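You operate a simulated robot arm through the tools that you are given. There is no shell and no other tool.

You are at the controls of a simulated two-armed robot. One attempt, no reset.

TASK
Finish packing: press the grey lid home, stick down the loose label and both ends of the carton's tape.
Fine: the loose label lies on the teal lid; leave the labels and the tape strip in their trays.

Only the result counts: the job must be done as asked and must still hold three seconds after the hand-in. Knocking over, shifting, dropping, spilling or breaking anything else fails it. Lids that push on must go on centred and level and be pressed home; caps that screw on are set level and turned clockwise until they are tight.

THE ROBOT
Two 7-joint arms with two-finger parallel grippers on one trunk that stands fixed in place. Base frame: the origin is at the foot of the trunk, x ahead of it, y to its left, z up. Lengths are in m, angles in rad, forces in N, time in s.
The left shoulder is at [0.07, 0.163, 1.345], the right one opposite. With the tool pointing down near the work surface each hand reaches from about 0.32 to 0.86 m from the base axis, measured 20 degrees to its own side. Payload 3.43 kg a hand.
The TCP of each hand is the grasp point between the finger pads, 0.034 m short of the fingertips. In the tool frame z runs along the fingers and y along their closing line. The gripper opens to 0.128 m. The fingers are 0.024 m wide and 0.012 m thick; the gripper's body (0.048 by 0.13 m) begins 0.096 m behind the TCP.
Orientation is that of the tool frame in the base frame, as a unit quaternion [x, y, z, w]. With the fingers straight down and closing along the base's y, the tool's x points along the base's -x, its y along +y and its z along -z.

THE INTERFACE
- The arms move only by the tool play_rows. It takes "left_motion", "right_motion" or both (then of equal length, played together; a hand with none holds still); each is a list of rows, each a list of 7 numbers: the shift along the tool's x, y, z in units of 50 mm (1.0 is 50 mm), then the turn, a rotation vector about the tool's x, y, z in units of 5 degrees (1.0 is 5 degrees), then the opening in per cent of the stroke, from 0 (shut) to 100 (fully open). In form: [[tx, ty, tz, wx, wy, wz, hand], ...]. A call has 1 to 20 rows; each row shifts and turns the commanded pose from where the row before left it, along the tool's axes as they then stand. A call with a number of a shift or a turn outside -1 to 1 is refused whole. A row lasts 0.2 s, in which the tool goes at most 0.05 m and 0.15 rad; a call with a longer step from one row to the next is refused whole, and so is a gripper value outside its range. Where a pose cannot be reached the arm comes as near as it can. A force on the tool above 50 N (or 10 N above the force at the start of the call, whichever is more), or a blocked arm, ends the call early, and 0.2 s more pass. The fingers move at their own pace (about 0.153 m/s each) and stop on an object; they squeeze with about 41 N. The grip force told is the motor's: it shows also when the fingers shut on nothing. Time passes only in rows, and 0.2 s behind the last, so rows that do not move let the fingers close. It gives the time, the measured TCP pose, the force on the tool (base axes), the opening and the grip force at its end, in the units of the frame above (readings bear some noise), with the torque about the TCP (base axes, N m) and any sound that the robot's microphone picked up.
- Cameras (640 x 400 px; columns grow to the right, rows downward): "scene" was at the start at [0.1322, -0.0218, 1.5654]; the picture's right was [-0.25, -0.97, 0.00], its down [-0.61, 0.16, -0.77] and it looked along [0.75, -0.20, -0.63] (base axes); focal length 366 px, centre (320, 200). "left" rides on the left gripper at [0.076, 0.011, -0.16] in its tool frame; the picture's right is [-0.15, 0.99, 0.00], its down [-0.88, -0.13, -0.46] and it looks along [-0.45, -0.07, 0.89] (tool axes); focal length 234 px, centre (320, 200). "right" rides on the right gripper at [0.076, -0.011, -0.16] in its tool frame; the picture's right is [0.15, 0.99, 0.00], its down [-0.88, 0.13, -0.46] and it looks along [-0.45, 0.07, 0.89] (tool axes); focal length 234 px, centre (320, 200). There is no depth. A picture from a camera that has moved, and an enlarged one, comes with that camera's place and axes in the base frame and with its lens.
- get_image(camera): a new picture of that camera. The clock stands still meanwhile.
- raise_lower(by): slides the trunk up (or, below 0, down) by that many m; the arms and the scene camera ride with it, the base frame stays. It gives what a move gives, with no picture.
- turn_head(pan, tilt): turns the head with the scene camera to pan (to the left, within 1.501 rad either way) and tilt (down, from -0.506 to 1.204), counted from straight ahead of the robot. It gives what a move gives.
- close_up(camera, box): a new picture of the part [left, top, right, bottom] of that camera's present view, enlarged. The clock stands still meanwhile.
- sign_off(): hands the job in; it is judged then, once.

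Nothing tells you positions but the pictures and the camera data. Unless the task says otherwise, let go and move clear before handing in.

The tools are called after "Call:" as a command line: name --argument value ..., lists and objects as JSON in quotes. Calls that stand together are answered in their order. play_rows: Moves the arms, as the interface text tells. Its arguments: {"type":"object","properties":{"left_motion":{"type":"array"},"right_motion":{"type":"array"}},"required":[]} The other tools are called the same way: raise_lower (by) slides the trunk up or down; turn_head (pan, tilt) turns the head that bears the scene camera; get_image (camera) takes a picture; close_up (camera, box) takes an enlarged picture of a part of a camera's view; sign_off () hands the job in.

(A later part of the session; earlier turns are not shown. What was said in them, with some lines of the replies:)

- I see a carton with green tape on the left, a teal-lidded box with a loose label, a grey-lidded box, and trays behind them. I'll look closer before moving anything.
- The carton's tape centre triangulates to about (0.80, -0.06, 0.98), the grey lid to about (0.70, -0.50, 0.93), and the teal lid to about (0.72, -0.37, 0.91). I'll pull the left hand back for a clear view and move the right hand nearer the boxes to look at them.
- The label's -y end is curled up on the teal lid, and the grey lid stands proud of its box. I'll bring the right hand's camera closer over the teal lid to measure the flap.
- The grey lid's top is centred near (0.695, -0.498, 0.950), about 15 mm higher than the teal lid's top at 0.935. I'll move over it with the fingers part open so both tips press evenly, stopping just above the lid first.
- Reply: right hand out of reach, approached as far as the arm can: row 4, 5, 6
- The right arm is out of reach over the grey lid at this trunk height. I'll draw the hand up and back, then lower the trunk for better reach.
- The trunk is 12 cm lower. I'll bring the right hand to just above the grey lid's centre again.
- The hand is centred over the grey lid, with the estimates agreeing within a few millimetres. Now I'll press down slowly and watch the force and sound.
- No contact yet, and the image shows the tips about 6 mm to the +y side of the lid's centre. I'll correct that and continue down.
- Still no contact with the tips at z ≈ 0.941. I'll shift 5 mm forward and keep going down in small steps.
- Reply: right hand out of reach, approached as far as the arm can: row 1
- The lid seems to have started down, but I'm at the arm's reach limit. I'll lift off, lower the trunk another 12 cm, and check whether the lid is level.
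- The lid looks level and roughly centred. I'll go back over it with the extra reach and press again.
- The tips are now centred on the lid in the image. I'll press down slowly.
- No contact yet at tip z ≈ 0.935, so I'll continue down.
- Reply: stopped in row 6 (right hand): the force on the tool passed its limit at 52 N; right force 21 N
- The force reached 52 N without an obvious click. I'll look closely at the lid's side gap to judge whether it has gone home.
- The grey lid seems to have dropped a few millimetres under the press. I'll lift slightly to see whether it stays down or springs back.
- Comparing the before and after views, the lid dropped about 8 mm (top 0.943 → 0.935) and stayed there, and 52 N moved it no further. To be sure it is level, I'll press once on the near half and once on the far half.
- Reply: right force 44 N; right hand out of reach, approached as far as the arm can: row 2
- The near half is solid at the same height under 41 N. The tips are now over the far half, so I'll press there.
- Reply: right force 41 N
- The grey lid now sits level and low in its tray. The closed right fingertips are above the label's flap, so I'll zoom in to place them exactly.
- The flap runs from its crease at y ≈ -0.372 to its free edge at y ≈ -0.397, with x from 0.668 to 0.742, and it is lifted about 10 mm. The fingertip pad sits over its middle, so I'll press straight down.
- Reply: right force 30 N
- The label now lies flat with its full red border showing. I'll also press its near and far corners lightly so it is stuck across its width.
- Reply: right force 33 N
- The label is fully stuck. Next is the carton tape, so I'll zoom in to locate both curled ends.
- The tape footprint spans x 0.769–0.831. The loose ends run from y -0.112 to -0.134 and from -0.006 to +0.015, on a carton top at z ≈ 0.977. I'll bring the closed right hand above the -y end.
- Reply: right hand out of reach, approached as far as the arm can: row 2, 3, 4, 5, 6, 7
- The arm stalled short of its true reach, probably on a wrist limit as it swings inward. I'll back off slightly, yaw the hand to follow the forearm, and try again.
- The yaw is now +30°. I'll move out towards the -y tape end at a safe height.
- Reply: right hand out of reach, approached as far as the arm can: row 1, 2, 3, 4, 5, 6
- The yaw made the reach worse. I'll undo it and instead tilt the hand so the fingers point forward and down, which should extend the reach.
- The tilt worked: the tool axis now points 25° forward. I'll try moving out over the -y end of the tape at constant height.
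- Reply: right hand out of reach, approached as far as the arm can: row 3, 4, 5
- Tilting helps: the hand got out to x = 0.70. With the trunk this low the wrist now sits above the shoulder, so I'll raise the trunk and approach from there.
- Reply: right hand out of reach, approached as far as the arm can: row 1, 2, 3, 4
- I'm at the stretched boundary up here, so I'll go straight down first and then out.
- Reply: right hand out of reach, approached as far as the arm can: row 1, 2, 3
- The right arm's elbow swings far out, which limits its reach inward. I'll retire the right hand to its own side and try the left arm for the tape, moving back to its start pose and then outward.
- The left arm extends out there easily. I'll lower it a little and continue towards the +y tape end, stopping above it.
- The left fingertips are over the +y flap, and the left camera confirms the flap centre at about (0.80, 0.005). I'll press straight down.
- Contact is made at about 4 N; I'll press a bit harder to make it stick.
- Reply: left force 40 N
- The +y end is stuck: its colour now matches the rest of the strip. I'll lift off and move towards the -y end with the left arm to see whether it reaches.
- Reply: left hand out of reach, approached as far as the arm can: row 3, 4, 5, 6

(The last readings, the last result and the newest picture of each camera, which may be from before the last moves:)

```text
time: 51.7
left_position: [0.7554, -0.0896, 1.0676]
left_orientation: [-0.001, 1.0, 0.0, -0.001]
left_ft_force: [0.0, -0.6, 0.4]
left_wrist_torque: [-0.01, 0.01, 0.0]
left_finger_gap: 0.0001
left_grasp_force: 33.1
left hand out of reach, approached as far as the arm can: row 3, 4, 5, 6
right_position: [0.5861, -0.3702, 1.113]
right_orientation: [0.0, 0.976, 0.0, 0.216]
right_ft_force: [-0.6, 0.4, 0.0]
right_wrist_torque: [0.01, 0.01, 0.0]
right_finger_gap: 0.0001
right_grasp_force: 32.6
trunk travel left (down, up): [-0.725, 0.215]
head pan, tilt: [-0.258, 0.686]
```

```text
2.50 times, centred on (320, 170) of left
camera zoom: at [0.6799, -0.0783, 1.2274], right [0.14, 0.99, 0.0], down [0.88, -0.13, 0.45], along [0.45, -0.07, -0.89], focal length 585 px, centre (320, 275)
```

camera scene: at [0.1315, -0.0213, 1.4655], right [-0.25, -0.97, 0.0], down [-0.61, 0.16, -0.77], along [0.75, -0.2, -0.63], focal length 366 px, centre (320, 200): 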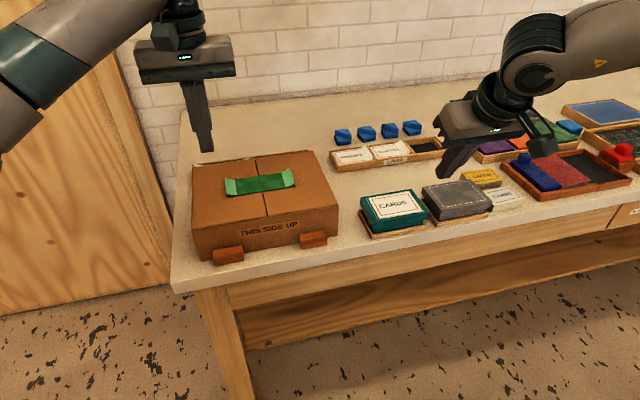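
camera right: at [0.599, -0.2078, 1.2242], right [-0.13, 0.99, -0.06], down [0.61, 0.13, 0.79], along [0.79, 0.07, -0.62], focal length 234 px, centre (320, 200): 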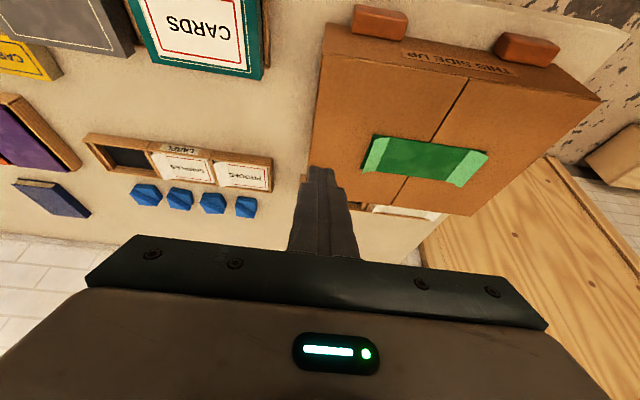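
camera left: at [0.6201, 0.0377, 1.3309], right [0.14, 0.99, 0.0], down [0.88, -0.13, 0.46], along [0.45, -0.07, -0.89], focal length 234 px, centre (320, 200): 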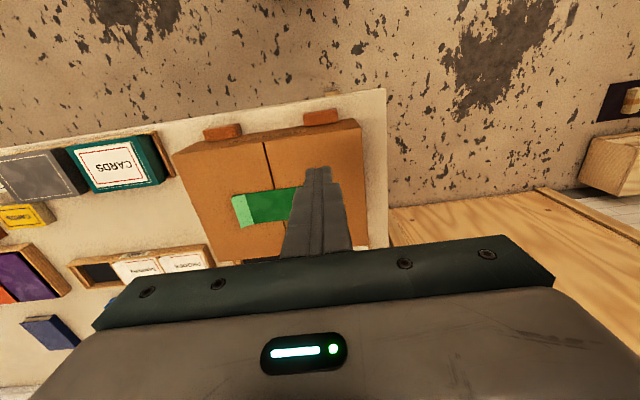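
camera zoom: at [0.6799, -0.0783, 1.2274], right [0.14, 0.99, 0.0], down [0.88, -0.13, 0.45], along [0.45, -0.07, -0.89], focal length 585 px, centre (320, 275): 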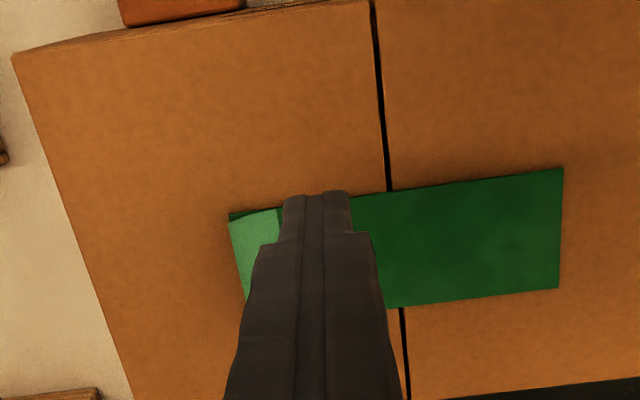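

The +y end lies flat. The left arm falls a few centimetres short of the -y end, so I'll tilt its fingers 20° forward to gain reach and try again.

Call:
play_rows --left_motion '[[0, 0, 0, 0, -1, 0, 0], [0, 0, 0, 0, -1, 0, 0], [0, 0, 0, 0, -1, 0, 0], [0, 0, 0, 0, -1, 0, 0], [-0.41, -0.34, 0.147, 0, 0, 0, 0], [-0.41, -0.34, 0.147, 0, 0, 0, 0], [0, 0, 0, 0, 0, 0, 0]]'

Call:
close_up --camera "scene" --box '[190, 120, 330, 220]'

Call:
get_image --camera "left"

```text
time: 53.3
left_position: [0.7999, -0.1233, 1.0687]
left_orientation: [-0.002, 0.985, -0.001, 0.174]
left_ft_force: [-0.3, -0.2, 0.3]
left_wrist_torque: [-0.03, 0.01, 0.0]
left_finger_gap: 0.0
left_grasp_force: 33.1
right_position: [0.5842, -0.3711, 1.1133]
right_orientation: [0.0, 0.976, 0.0, 0.216]
right_ft_force: [1.1, 0.3, -0.9]
right_wrist_torque: [0.01, 0.01, 0.03]
right_finger_gap: 0.0
right_grasp_force: 32.6
trunk travel left (down, up): [-0.725, 0.215]
head pan, tilt: [-0.258, 0.686]
```

```text
4.00 times, centred on (260, 170) of scene
camera zoom: at [0.1322, -0.0209, 1.4654], right [-0.25, -0.97, 0.0], down [-0.61, 0.16, -0.77], along [0.75, -0.2, -0.63], focal length 1466 px, centre (560, 320)
```

zoom: 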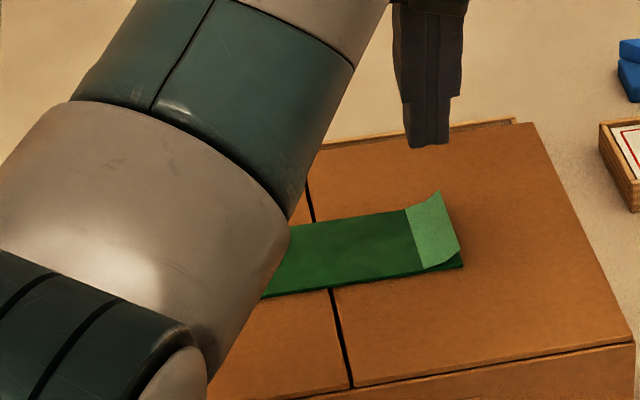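

```text
taken
camera left: at [0.6729, -0.1128, 1.1937], right [0.14, 0.99, 0.05], down [0.67, -0.13, 0.73], along [0.73, -0.07, -0.68], focal length 234 px, centre (320, 200)
```

left: 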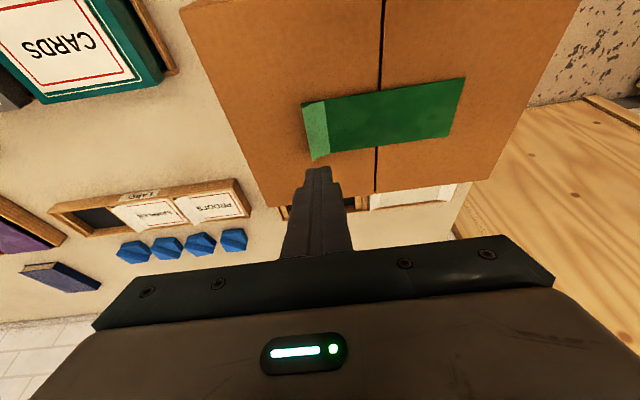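

The left hand now sits above the -y end at (0.80, -0.123). Before descending, I'll check that the forearm clears the carton.

Call:
get_image --camera "scene"

Call:
get_image --camera "right"

```text
taken
camera scene: at [0.1322, -0.0209, 1.4654], right [-0.25, -0.97, 0.0], down [-0.61, 0.16, -0.77], along [0.75, -0.2, -0.63], focal length 366 px, centre (320, 200)
```

scene: 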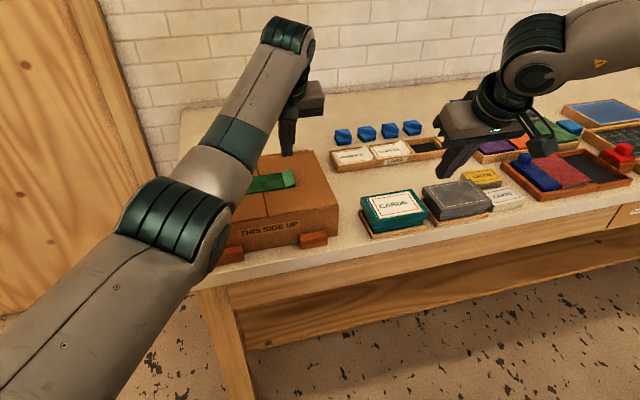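

```text
taken
camera right: at [0.4483, -0.381, 1.2264], right [-0.13, 0.99, -0.06], down [0.61, 0.13, 0.78], along [0.78, 0.07, -0.62], focal length 234 px, centre (320, 200)
```

right: 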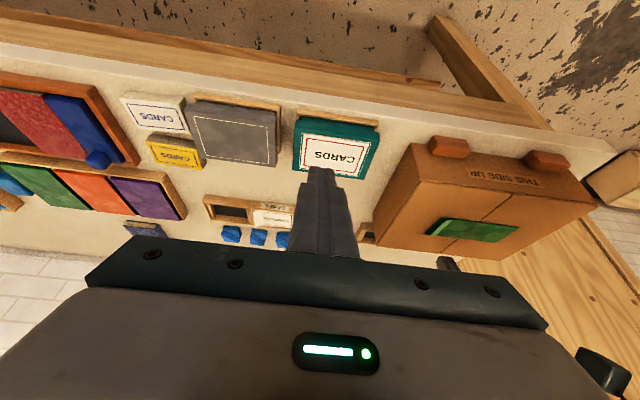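

The arm is nearly straight and well above the carton. I'll descend vertically onto the -y end and press.

Call:
play_rows --left_motion '[[0.137, 0, 0.376, 0, 0, 0, 0], [0.137, 0, 0.376, 0, 0, 0, 0], [0.027, 0, 0.075, 0, 0, 0, 0], [0.027, 0, 0.075, 0, 0, 0, 0], [0.027, 0, 0.075, 0, 0, 0, 0], [0.027, 0, 0.075, 0, 0, 0, 0], [0, 0, 0, 0, 0, 0, 0]]'

Call:
close_up --camera "scene" --box '[230, 130, 340, 210]'

Call:
close_up --camera "right" --box '[380, 180, 560, 290]'

```text
time: 54.9
left_position: [0.7985, -0.1258, 1.0123]
left_orientation: [0.0, 0.984, 0.0, 0.176]
left_ft_force: [1.4, -0.6, 6.6]
left_wrist_torque: [0.01, -0.04, -0.05]
left_finger_gap: 0.0
left_grasp_force: 33.0
right_position: [0.5843, -0.371, 1.1133]
right_orientation: [0.0, 0.976, 0.0, 0.217]
right_ft_force: [-0.1, 0.0, 0.5]
right_wrist_torque: [-0.02, 0.01, 0.0]
right_finger_gap: 0.0001
right_grasp_force: 33.1
trunk travel left (down, up): [-0.725, 0.215]
head pan, tilt: [-0.258, 0.686]
```

```text
5.00 times, centred on (285, 170) of scene
camera zoom: at [0.1313, -0.0217, 1.4656], right [-0.25, -0.97, 0.0], down [-0.61, 0.16, -0.77], along [0.75, -0.2, -0.63], focal length 1833 px, centre (495, 350)
```

zoom: 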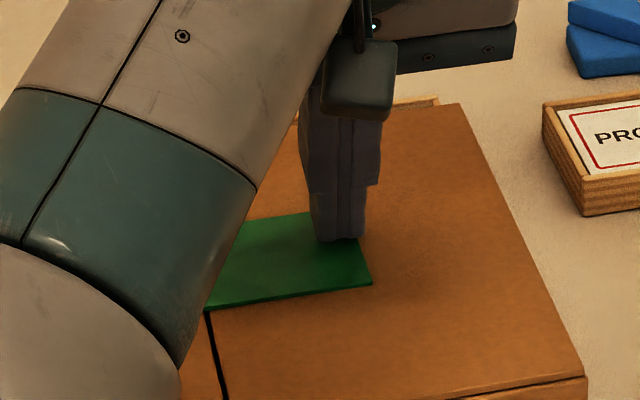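

```text
3.56 times, centred on (470, 235) of right
camera zoom: at [0.4475, -0.3817, 1.2266], right [-0.13, 0.99, -0.06], down [0.61, 0.13, 0.79], along [0.78, 0.07, -0.62], focal length 833 px, centre (-213, 76)
```

zoom: 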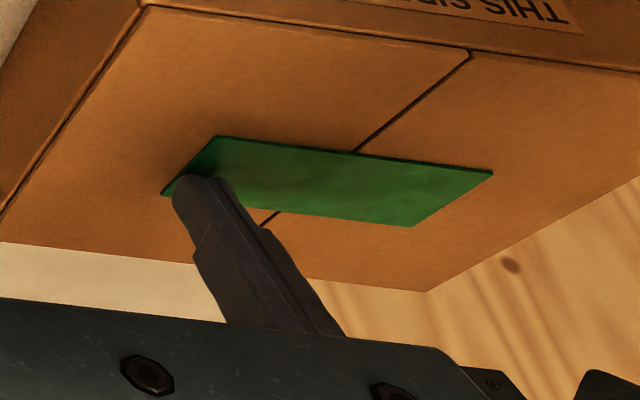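

The -y end has gone flat too. I'll add a firmer press, then lift clear.

Call:
play_rows --left_motion '[[0.022, 0, 0.06, 0, 0, 0, 0], [0.022, 0, 0.06, 0, 0, 0, 0], [0, 0, 0, 0, 0, 0, 0]]'

Call:
play_rows --left_motion '[[-0.17, 0, -0.47, 0, 0, 0, 0], [-0.2, 0, -0.7, 0, 0, 0, 0], [-0.1, 0, -0.8, 0, 0, 0, 0], [0.5, 0.3, -0.6, 0, 0, 0, 0], [0.7, 0.5, -0.2, 0, 0, 0, 0], [0.7, 0.5, -0.2, 0, 0, 0, 0], [0.7, 0.5, -0.2, 0, 0, 0, 0], [0.7, 0.5, -0.2, 0, 0, 0, 0], [0.7, 0.5, 0, 0, 0, 0, 0], [0.7, 0.5, 0, 0, 0, 0, 0]]'

Call:
get_image --camera "scene"

Call:
close_up --camera "scene" --box '[190, 120, 330, 220]'

Call:
close_up --camera "scene" --box '[350, 165, 530, 250]'

```text
time: 55.7
left_position: [0.7981, -0.1254, 1.0118]
left_orientation: [0.0, 0.984, -0.001, 0.179]
left_ft_force: [8.4, 0.6, 35.9]
left_wrist_torque: [0.03, -0.3, -0.18]
left_finger_gap: 0.0001
left_grasp_force: 33.0
right_position: [0.5823, -0.3704, 1.1155]
right_orientation: [0.0, 0.976, 0.0, 0.217]
right_ft_force: [0.3, 0.0, -0.5]
right_wrist_torque: [0.01, 0.04, 0.01]
right_finger_gap: 0.0001
right_grasp_force: 32.8
trunk travel left (down, up): [-0.725, 0.215]
head pan, tilt: [-0.258, 0.686]
```

```text
time: 57.9
left_position: [0.5397, 0.0393, 1.0912]
left_orientation: [-0.001, 0.985, -0.001, 0.174]
left_ft_force: [0.7, 0.4, 0.1]
left_wrist_torque: [-0.03, -0.01, 0.02]
left_finger_gap: 0.0
left_grasp_force: 33.1
right_position: [0.5846, -0.3703, 1.1148]
right_orientation: [0.0, 0.976, -0.001, 0.216]
right_ft_force: [0.0, 0.1, 0.5]
right_wrist_torque: [0.0, -0.02, -0.02]
right_finger_gap: 0.0001
right_grasp_force: 33.1
trunk travel left (down, up): [-0.725, 0.215]
head pan, tilt: [-0.258, 0.686]
```

```text
taken
camera scene: at [0.1313, -0.0204, 1.4656], right [-0.25, -0.97, 0.0], down [-0.61, 0.16, -0.77], along [0.75, -0.2, -0.63], focal length 366 px, centre (320, 200)
```

scene: 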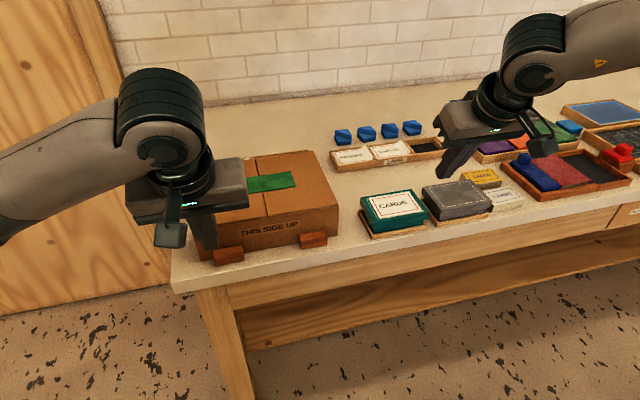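

```text
4.00 times, centred on (260, 170) of scene
camera zoom: at [0.1313, -0.0204, 1.4656], right [-0.25, -0.97, 0.0], down [-0.61, 0.16, -0.77], along [0.75, -0.2, -0.63], focal length 1466 px, centre (560, 320)
```

zoom: 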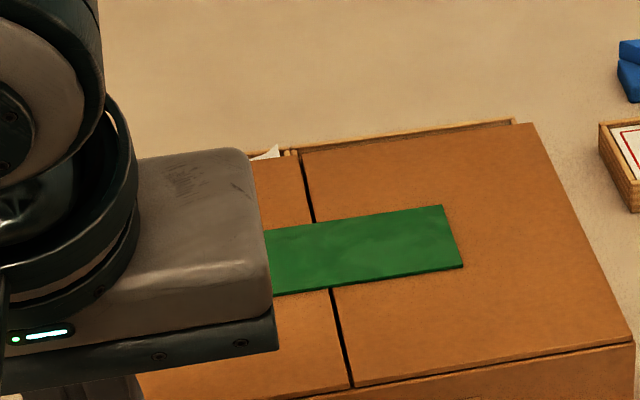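

```text
3.56 times, centred on (440, 208) of scene
camera zoom: at [0.1313, -0.0204, 1.4656], right [-0.25, -0.97, 0.0], down [-0.61, 0.16, -0.77], along [0.75, -0.2, -0.63], focal length 1303 px, centre (-107, 173)
```

zoom: 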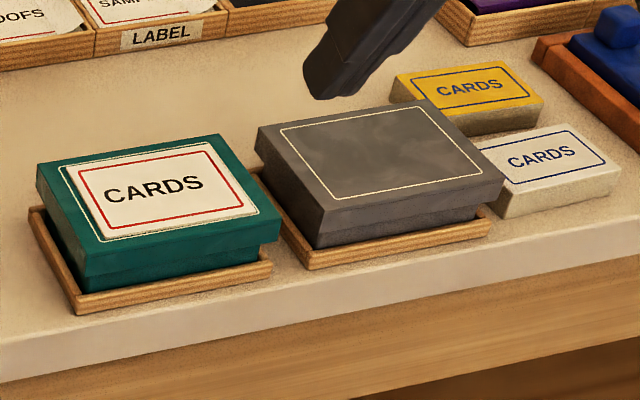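

Tape and label are down. I'll pull the left hand back further and inspect everything, especially how the grey lid sits.

Call:
play_rows --left_motion '[[0.7, 0.5, -0.3, 0, 0, 0, 0], [0.7, 0.5, -0.3, 0, 0, 0, 0], [0.7, 0.5, -0.3, 0, 0, 0, 0], [0.7, 0.5, -0.3, 0, 0, 0, 0]]' --right_motion '[[0.7, 0, -0.5, 0, 0, 0, 0], [0.7, 0, -0.5, 0, 0, 0, 0], [0.7, 0, -0.5, 0, 0, 0, 0], [0.7, 0, -0.5, 0, 0, 0, 0]]'

Call:
get_image --camera "scene"

Call:
close_up --camera "scene" --box '[415, 172, 501, 226]'

Call:
close_up --camera "scene" --box '[350, 180, 436, 242]'

Call:
close_up --camera "scene" --box '[190, 120, 350, 260]'

```text
time: 58.9
left_position: [0.4222, 0.1224, 1.1146]
left_orientation: [0.0, 0.985, 0.001, 0.172]
left_ft_force: [-0.2, 0.2, 0.7]
left_wrist_torque: [0.01, -0.01, -0.02]
left_finger_gap: 0.0
left_grasp_force: 32.9
left hand out of reach, approached as far as the arm can: row 4
right_position: [0.4226, -0.3742, 1.1464]
right_orientation: [0.0, 0.976, 0.001, 0.217]
right_ft_force: [-0.1, 0.0, -0.4]
right_wrist_torque: [-0.01, -0.02, 0.01]
right_finger_gap: 0.0
right_grasp_force: 33.0
right hand out of reach, approached as far as the arm can: row 4
trunk travel left (down, up): [-0.725, 0.215]
head pan, tilt: [-0.258, 0.686]
```

```text
taken
camera scene: at [0.1295, -0.0223, 1.4657], right [-0.25, -0.97, 0.0], down [-0.61, 0.16, -0.77], along [0.75, -0.2, -0.63], focal length 366 px, centre (320, 200)
```

scene: 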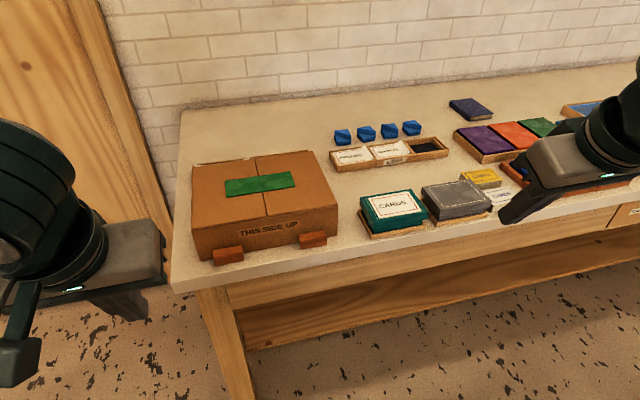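

```text
7.41 times, centred on (458, 199) of scene
camera zoom: at [0.1295, -0.0223, 1.4657], right [-0.25, -0.97, 0.0], down [-0.61, 0.16, -0.77], along [0.75, -0.2, -0.63], focal length 2715 px, centre (-702, 207)
```

zoom: 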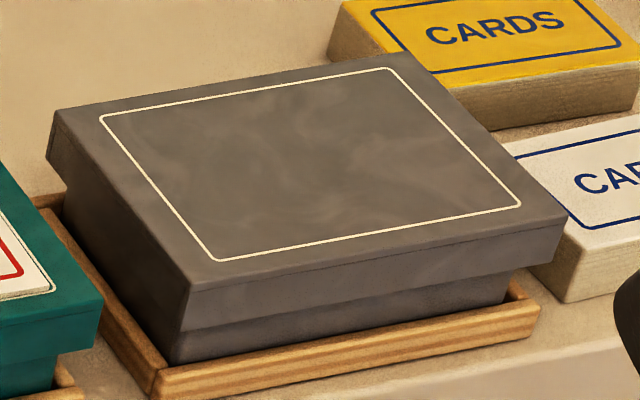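

```text
6.45 times, centred on (393, 211) of scene
camera zoom: at [0.1295, -0.0223, 1.4657], right [-0.25, -0.97, 0.0], down [-0.61, 0.16, -0.77], along [0.75, -0.2, -0.63], focal length 2365 px, centre (-151, 129)
```

zoom: 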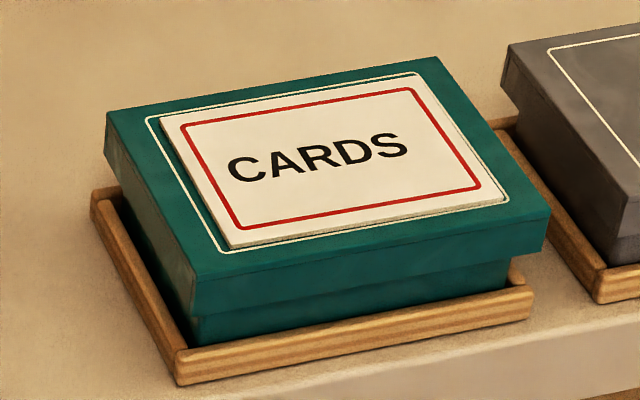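

```text
2.86 times, centred on (270, 190) of scene
camera zoom: at [0.1295, -0.0223, 1.4657], right [-0.25, -0.97, 0.0], down [-0.61, 0.16, -0.77], along [0.75, -0.2, -0.63], focal length 1047 px, centre (463, 229)
```

zoom: 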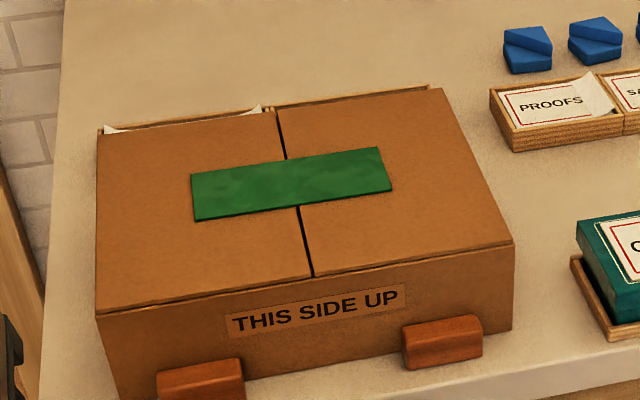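

All flaps are down and nothing else has moved; the grey lid's top is now at about 0.933, roughly 10 mm lower than at the start. To be certain it is fully home, I'll lower the trunk again, straighten the right hand and give it one more centred firm press.

Call:
raise_lower --by -0.14

Call:
play_rows --right_motion '[[0, 0, 0, 0, 1, 0, 55], [0, 0, 0, 0, 1, 0, 55], [0, 0, 0, 0, 1, 0, 55], [0, 0, 0, 0, 1, 0, 55], [0, 0, 0, 0, 1, 0, 55], [0, 0, -0.6, 0, 0, 0, 55], [0, 0, -0.6, 0, 0, 0, 55], [0, 0, 0, 0, 0, 0, 55]]'

Call:
get_image --camera "scene"

```text
time: 60.6
left_position: [0.4238, 0.123, 0.974]
left_orientation: [-0.001, 0.985, 0.001, 0.172]
left_ft_force: [0.3, 0.3, -0.8]
left_wrist_torque: [0.0, 0.01, 0.01]
left_finger_gap: 0.0
left_grasp_force: 32.9
right_position: [0.425, -0.3746, 1.0062]
right_orientation: [0.0, 0.977, 0.001, 0.215]
right_ft_force: [0.3, 0.5, -0.3]
right_wrist_torque: [0.02, 0.0, -0.04]
right_finger_gap: 0.0
right_grasp_force: 33.2
trunk travel left (down, up): [-0.585, 0.355]
head pan, tilt: [-0.258, 0.686]
```

```text
time: 62.4
left_position: [0.4246, 0.1229, 0.9728]
left_orientation: [0.0, 0.985, 0.001, 0.172]
left_ft_force: [-0.3, -0.5, -0.5]
left_wrist_torque: [0.03, 0.02, -0.02]
left_finger_gap: 0.0
left_grasp_force: 32.8
right_position: [0.4261, -0.3744, 1.0667]
right_orientation: [0.0, 1.0, 0.001, -0.002]
right_ft_force: [-0.1, 0.0, -0.2]
right_wrist_torque: [0.07, -0.03, -0.02]
right_finger_gap: 0.0703
right_grasp_force: 0.0
trunk travel left (down, up): [-0.585, 0.355]
head pan, tilt: [-0.258, 0.686]
```

```text
taken
camera scene: at [0.1322, -0.0221, 1.3254], right [-0.25, -0.97, 0.0], down [-0.61, 0.16, -0.77], along [0.75, -0.2, -0.63], focal length 366 px, centre (320, 200)
```

scene: 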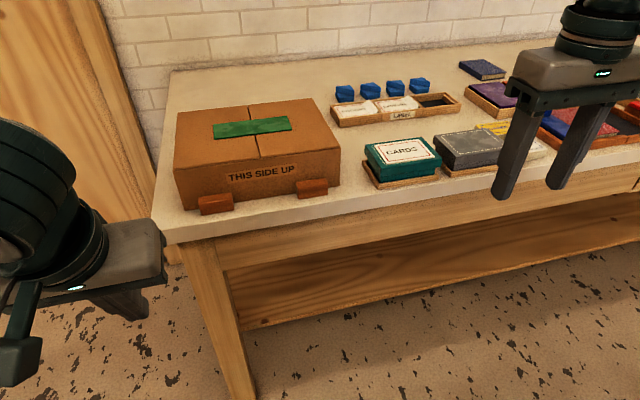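

Call:
play_rows --right_motion '[[-0.685, -0.322, 0, 0, 0, 0, 55], [-0.685, -0.322, 0, 0, 0, 0, 55], [-0.685, -0.322, 0, 0, 0, 0, 55], [-0.685, -0.322, 0, 0, 0, 0, 55], [-0.685, -0.322, 0, 0, 0, 0, 55], [-0.685, -0.322, 0, 0, 0, 0, 55], [-0.685, -0.322, 0.2, 0, 0, 0, 55], [-0.685, -0.322, 0.4, 0, 0, 0, 55], [0, 0, 0.6, 0, 0, 0, 55], [0, 0, 0.3, 0, 0, 0, 55], [0, 0, 0, 0, 0, 0, 55]]'

Call:
close_up --camera "right" --box '[200, 110, 440, 260]'

Call:
close_up --camera "scene" --box '[430, 128, 516, 182]'

```text
time: 64.8
left_position: [0.4238, 0.1228, 0.9732]
left_orientation: [-0.002, 0.985, 0.001, 0.172]
left_ft_force: [-0.7, 0.1, -0.4]
left_wrist_torque: [-0.04, 0.04, 0.02]
left_finger_gap: 0.0
left_grasp_force: 32.9
right_position: [0.6984, -0.5043, 0.9889]
right_orientation: [0.0, 1.0, 0.0, -0.002]
right_ft_force: [0.2, 0.4, 0.3]
right_wrist_torque: [0.0, 0.01, -0.02]
right_finger_gap: 0.0703
right_grasp_force: 0.0
trunk travel left (down, up): [-0.585, 0.355]
head pan, tilt: [-0.258, 0.686]
```

```text
2.67 times, centred on (320, 185) of right
camera zoom: at [0.6221, -0.5154, 1.1497], right [-0.15, 0.99, 0.0], down [0.88, 0.13, 0.45], along [0.45, 0.07, -0.89], focal length 624 px, centre (320, 240)
```

zoom: 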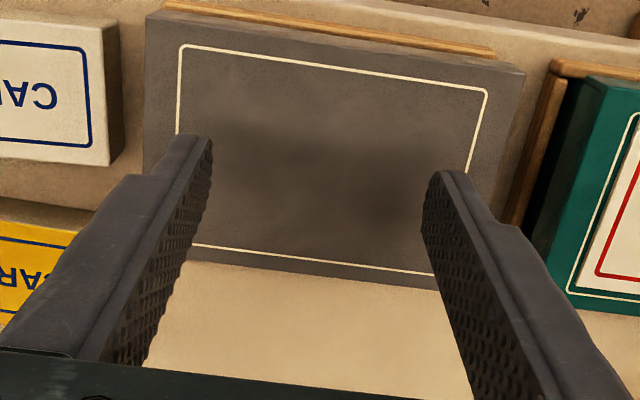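

```text
7.41 times, centred on (473, 155) of scene
camera zoom: at [0.1322, -0.022, 1.3254], right [-0.25, -0.97, 0.0], down [-0.61, 0.16, -0.77], along [0.75, -0.2, -0.63], focal length 2715 px, centre (-813, 533)
```

zoom: 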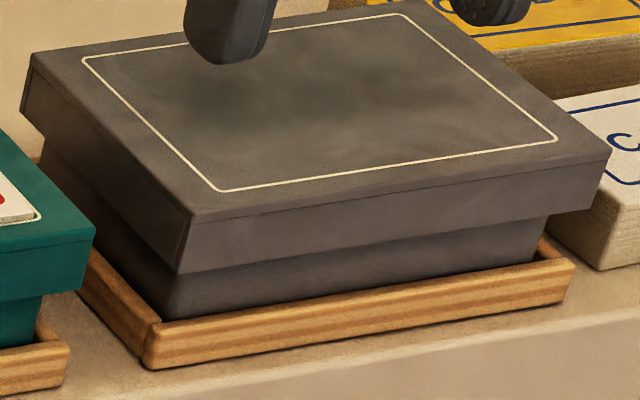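

Centred again. One more slow firm press, watching for any further travel.

Call:
play_rows --right_motion '[[0, 0, 0.3, 0, 0, 0, 55], [0, 0, 0.08, 0, 0, 0, 55], [0, 0, 0.06, 0, 0, 0, 55], [0, 0, 0.06, 0, 0, 0, 55], [0, 0, 0.06, 0, 0, 0, 55], [0, 0, 0.04, 0, 0, 0, 55], [0, 0, 0.04, 0, 0, 0, 55], [0, 0, 0.0, 0, 0, 0, 55]]'

Call:
close_up --camera "scene" --box '[430, 128, 516, 182]'

```text
time: 66.6
left_position: [0.4216, 0.1227, 0.9747]
left_orientation: [-0.001, 0.985, 0.0, 0.173]
left_ft_force: [-0.4, -1.1, 0.0]
left_wrist_torque: [0.0, -0.01, -0.02]
left_finger_gap: 0.0
left_grasp_force: 32.7
right_position: [0.6972, -0.5022, 0.9664]
right_orientation: [0.001, 1.0, 0.0, 0.006]
right_ft_force: [-6.7, -0.6, 20.8]
right_wrist_torque: [0.08, 0.43, -0.02]
right_finger_gap: 0.0704
right_grasp_force: 0.0
trunk travel left (down, up): [-0.585, 0.355]
head pan, tilt: [-0.258, 0.686]
stopped in row 8 (right hand): the force on the tool passed its limit at 51 N (the readings are from after the stop); the commanded pose is now the measured one
```

```text
7.41 times, centred on (473, 155) of scene
camera zoom: at [0.1285, -0.0201, 1.3254], right [-0.25, -0.97, 0.0], down [-0.61, 0.16, -0.78], along [0.75, -0.2, -0.63], focal length 2715 px, centre (-813, 533)
```

zoom: 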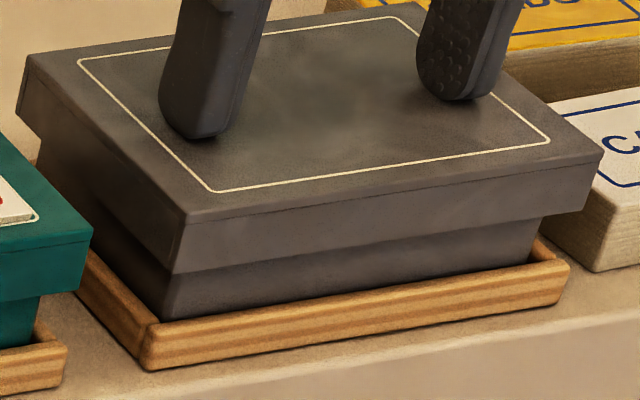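

Under 51 N the lid is solid with no further travel, and its height matches the teal box's closed lid, so it is home. I'll lift off, retreat and take a final look.

Call:
play_rows --right_motion '[[0, 0, -0.5, 0, 0, 0, 55], [0, 0, -0.8, 0, 0, 0, 55], [0.5, 0.1, -0.7, 0, 0, 0, 55], [0.8, 0.2, -0.3, 0, 0, 0, 55], [0.8, 0.2, 0, 0, 0, 0, 55], [0.8, 0.2, 0, 0, 0, 0, 55], [0.8, 0.2, 0, 0, 0, 0, 55], [0, 0, 0, 0, 0, 0, 55]]'

Call:
get_image --camera "scene"

Call:
close_up --camera "scene" --box '[150, 80, 350, 220]'

Call:
close_up --camera "scene" --box '[330, 70, 530, 195]'

```text
time: 68.4
left_position: [0.4258, 0.123, 0.9733]
left_orientation: [-0.001, 0.985, 0.001, 0.171]
left_ft_force: [0.5, 0.2, 0.1]
left_wrist_torque: [0.01, 0.01, 0.0]
left_finger_gap: 0.0
left_grasp_force: 33.3
right_position: [0.5174, -0.4598, 1.0723]
right_orientation: [0.001, 1.0, 0.0, 0.003]
right_ft_force: [-0.3, -0.2, 0.1]
right_wrist_torque: [0.01, 0.02, 0.01]
right_finger_gap: 0.0704
right_grasp_force: 0.0
trunk travel left (down, up): [-0.585, 0.355]
head pan, tilt: [-0.258, 0.686]
```

```text
taken
camera scene: at [0.1333, -0.0216, 1.3253], right [-0.25, -0.97, 0.0], down [-0.61, 0.16, -0.77], along [0.75, -0.2, -0.63], focal length 366 px, centre (320, 200)
```

scene: 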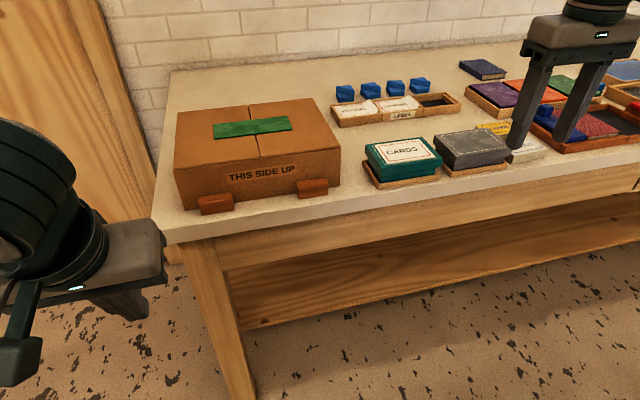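

```text
2.86 times, centred on (250, 150) of scene
camera zoom: at [0.1333, -0.0216, 1.3253], right [-0.25, -0.97, 0.0], down [-0.61, 0.16, -0.77], along [0.75, -0.2, -0.63], focal length 1047 px, centre (520, 343)
```

zoom: 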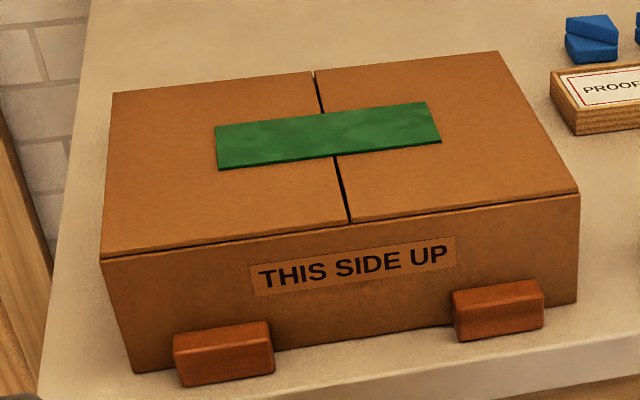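

```text
3.20 times, centred on (430, 132) of scene
camera zoom: at [0.1333, -0.0216, 1.3253], right [-0.25, -0.97, 0.0], down [-0.61, 0.16, -0.77], along [0.75, -0.2, -0.63], focal length 1173 px, centre (-32, 416)
```

zoom: 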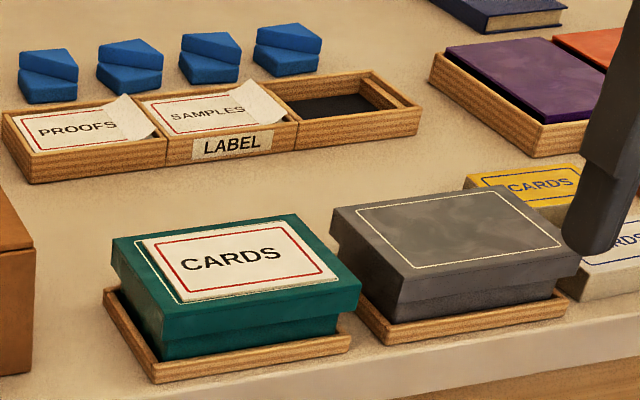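

The grey lid is pressed home and level, the teal label is flat, and both tape ends are stuck down. The trays and everything else are undisturbed and both hands are clear, so I'm handing in.

Call:
sign_off

```text
The job is handed in.
```

The packing is finished and handed in, and both hands were clear of everything at the hand-in.

- **Grey lid:** it is pressed home and looks level. It dropped about 10 mm, stopped moving under a 51 N press, and sits at the same height as the closed teal lid. I heard no click, so "home" is judged from height and force.
- **Loose label:** it lies flat on the teal lid, with its whole red border showing.
- **Carton tape:** both ends are stuck down flat.

The final pictures show the labels still in their trays and nothing else moved. The tray with the tape strip sits behind the carton and was mostly hidden in that last view, but I never touched it.
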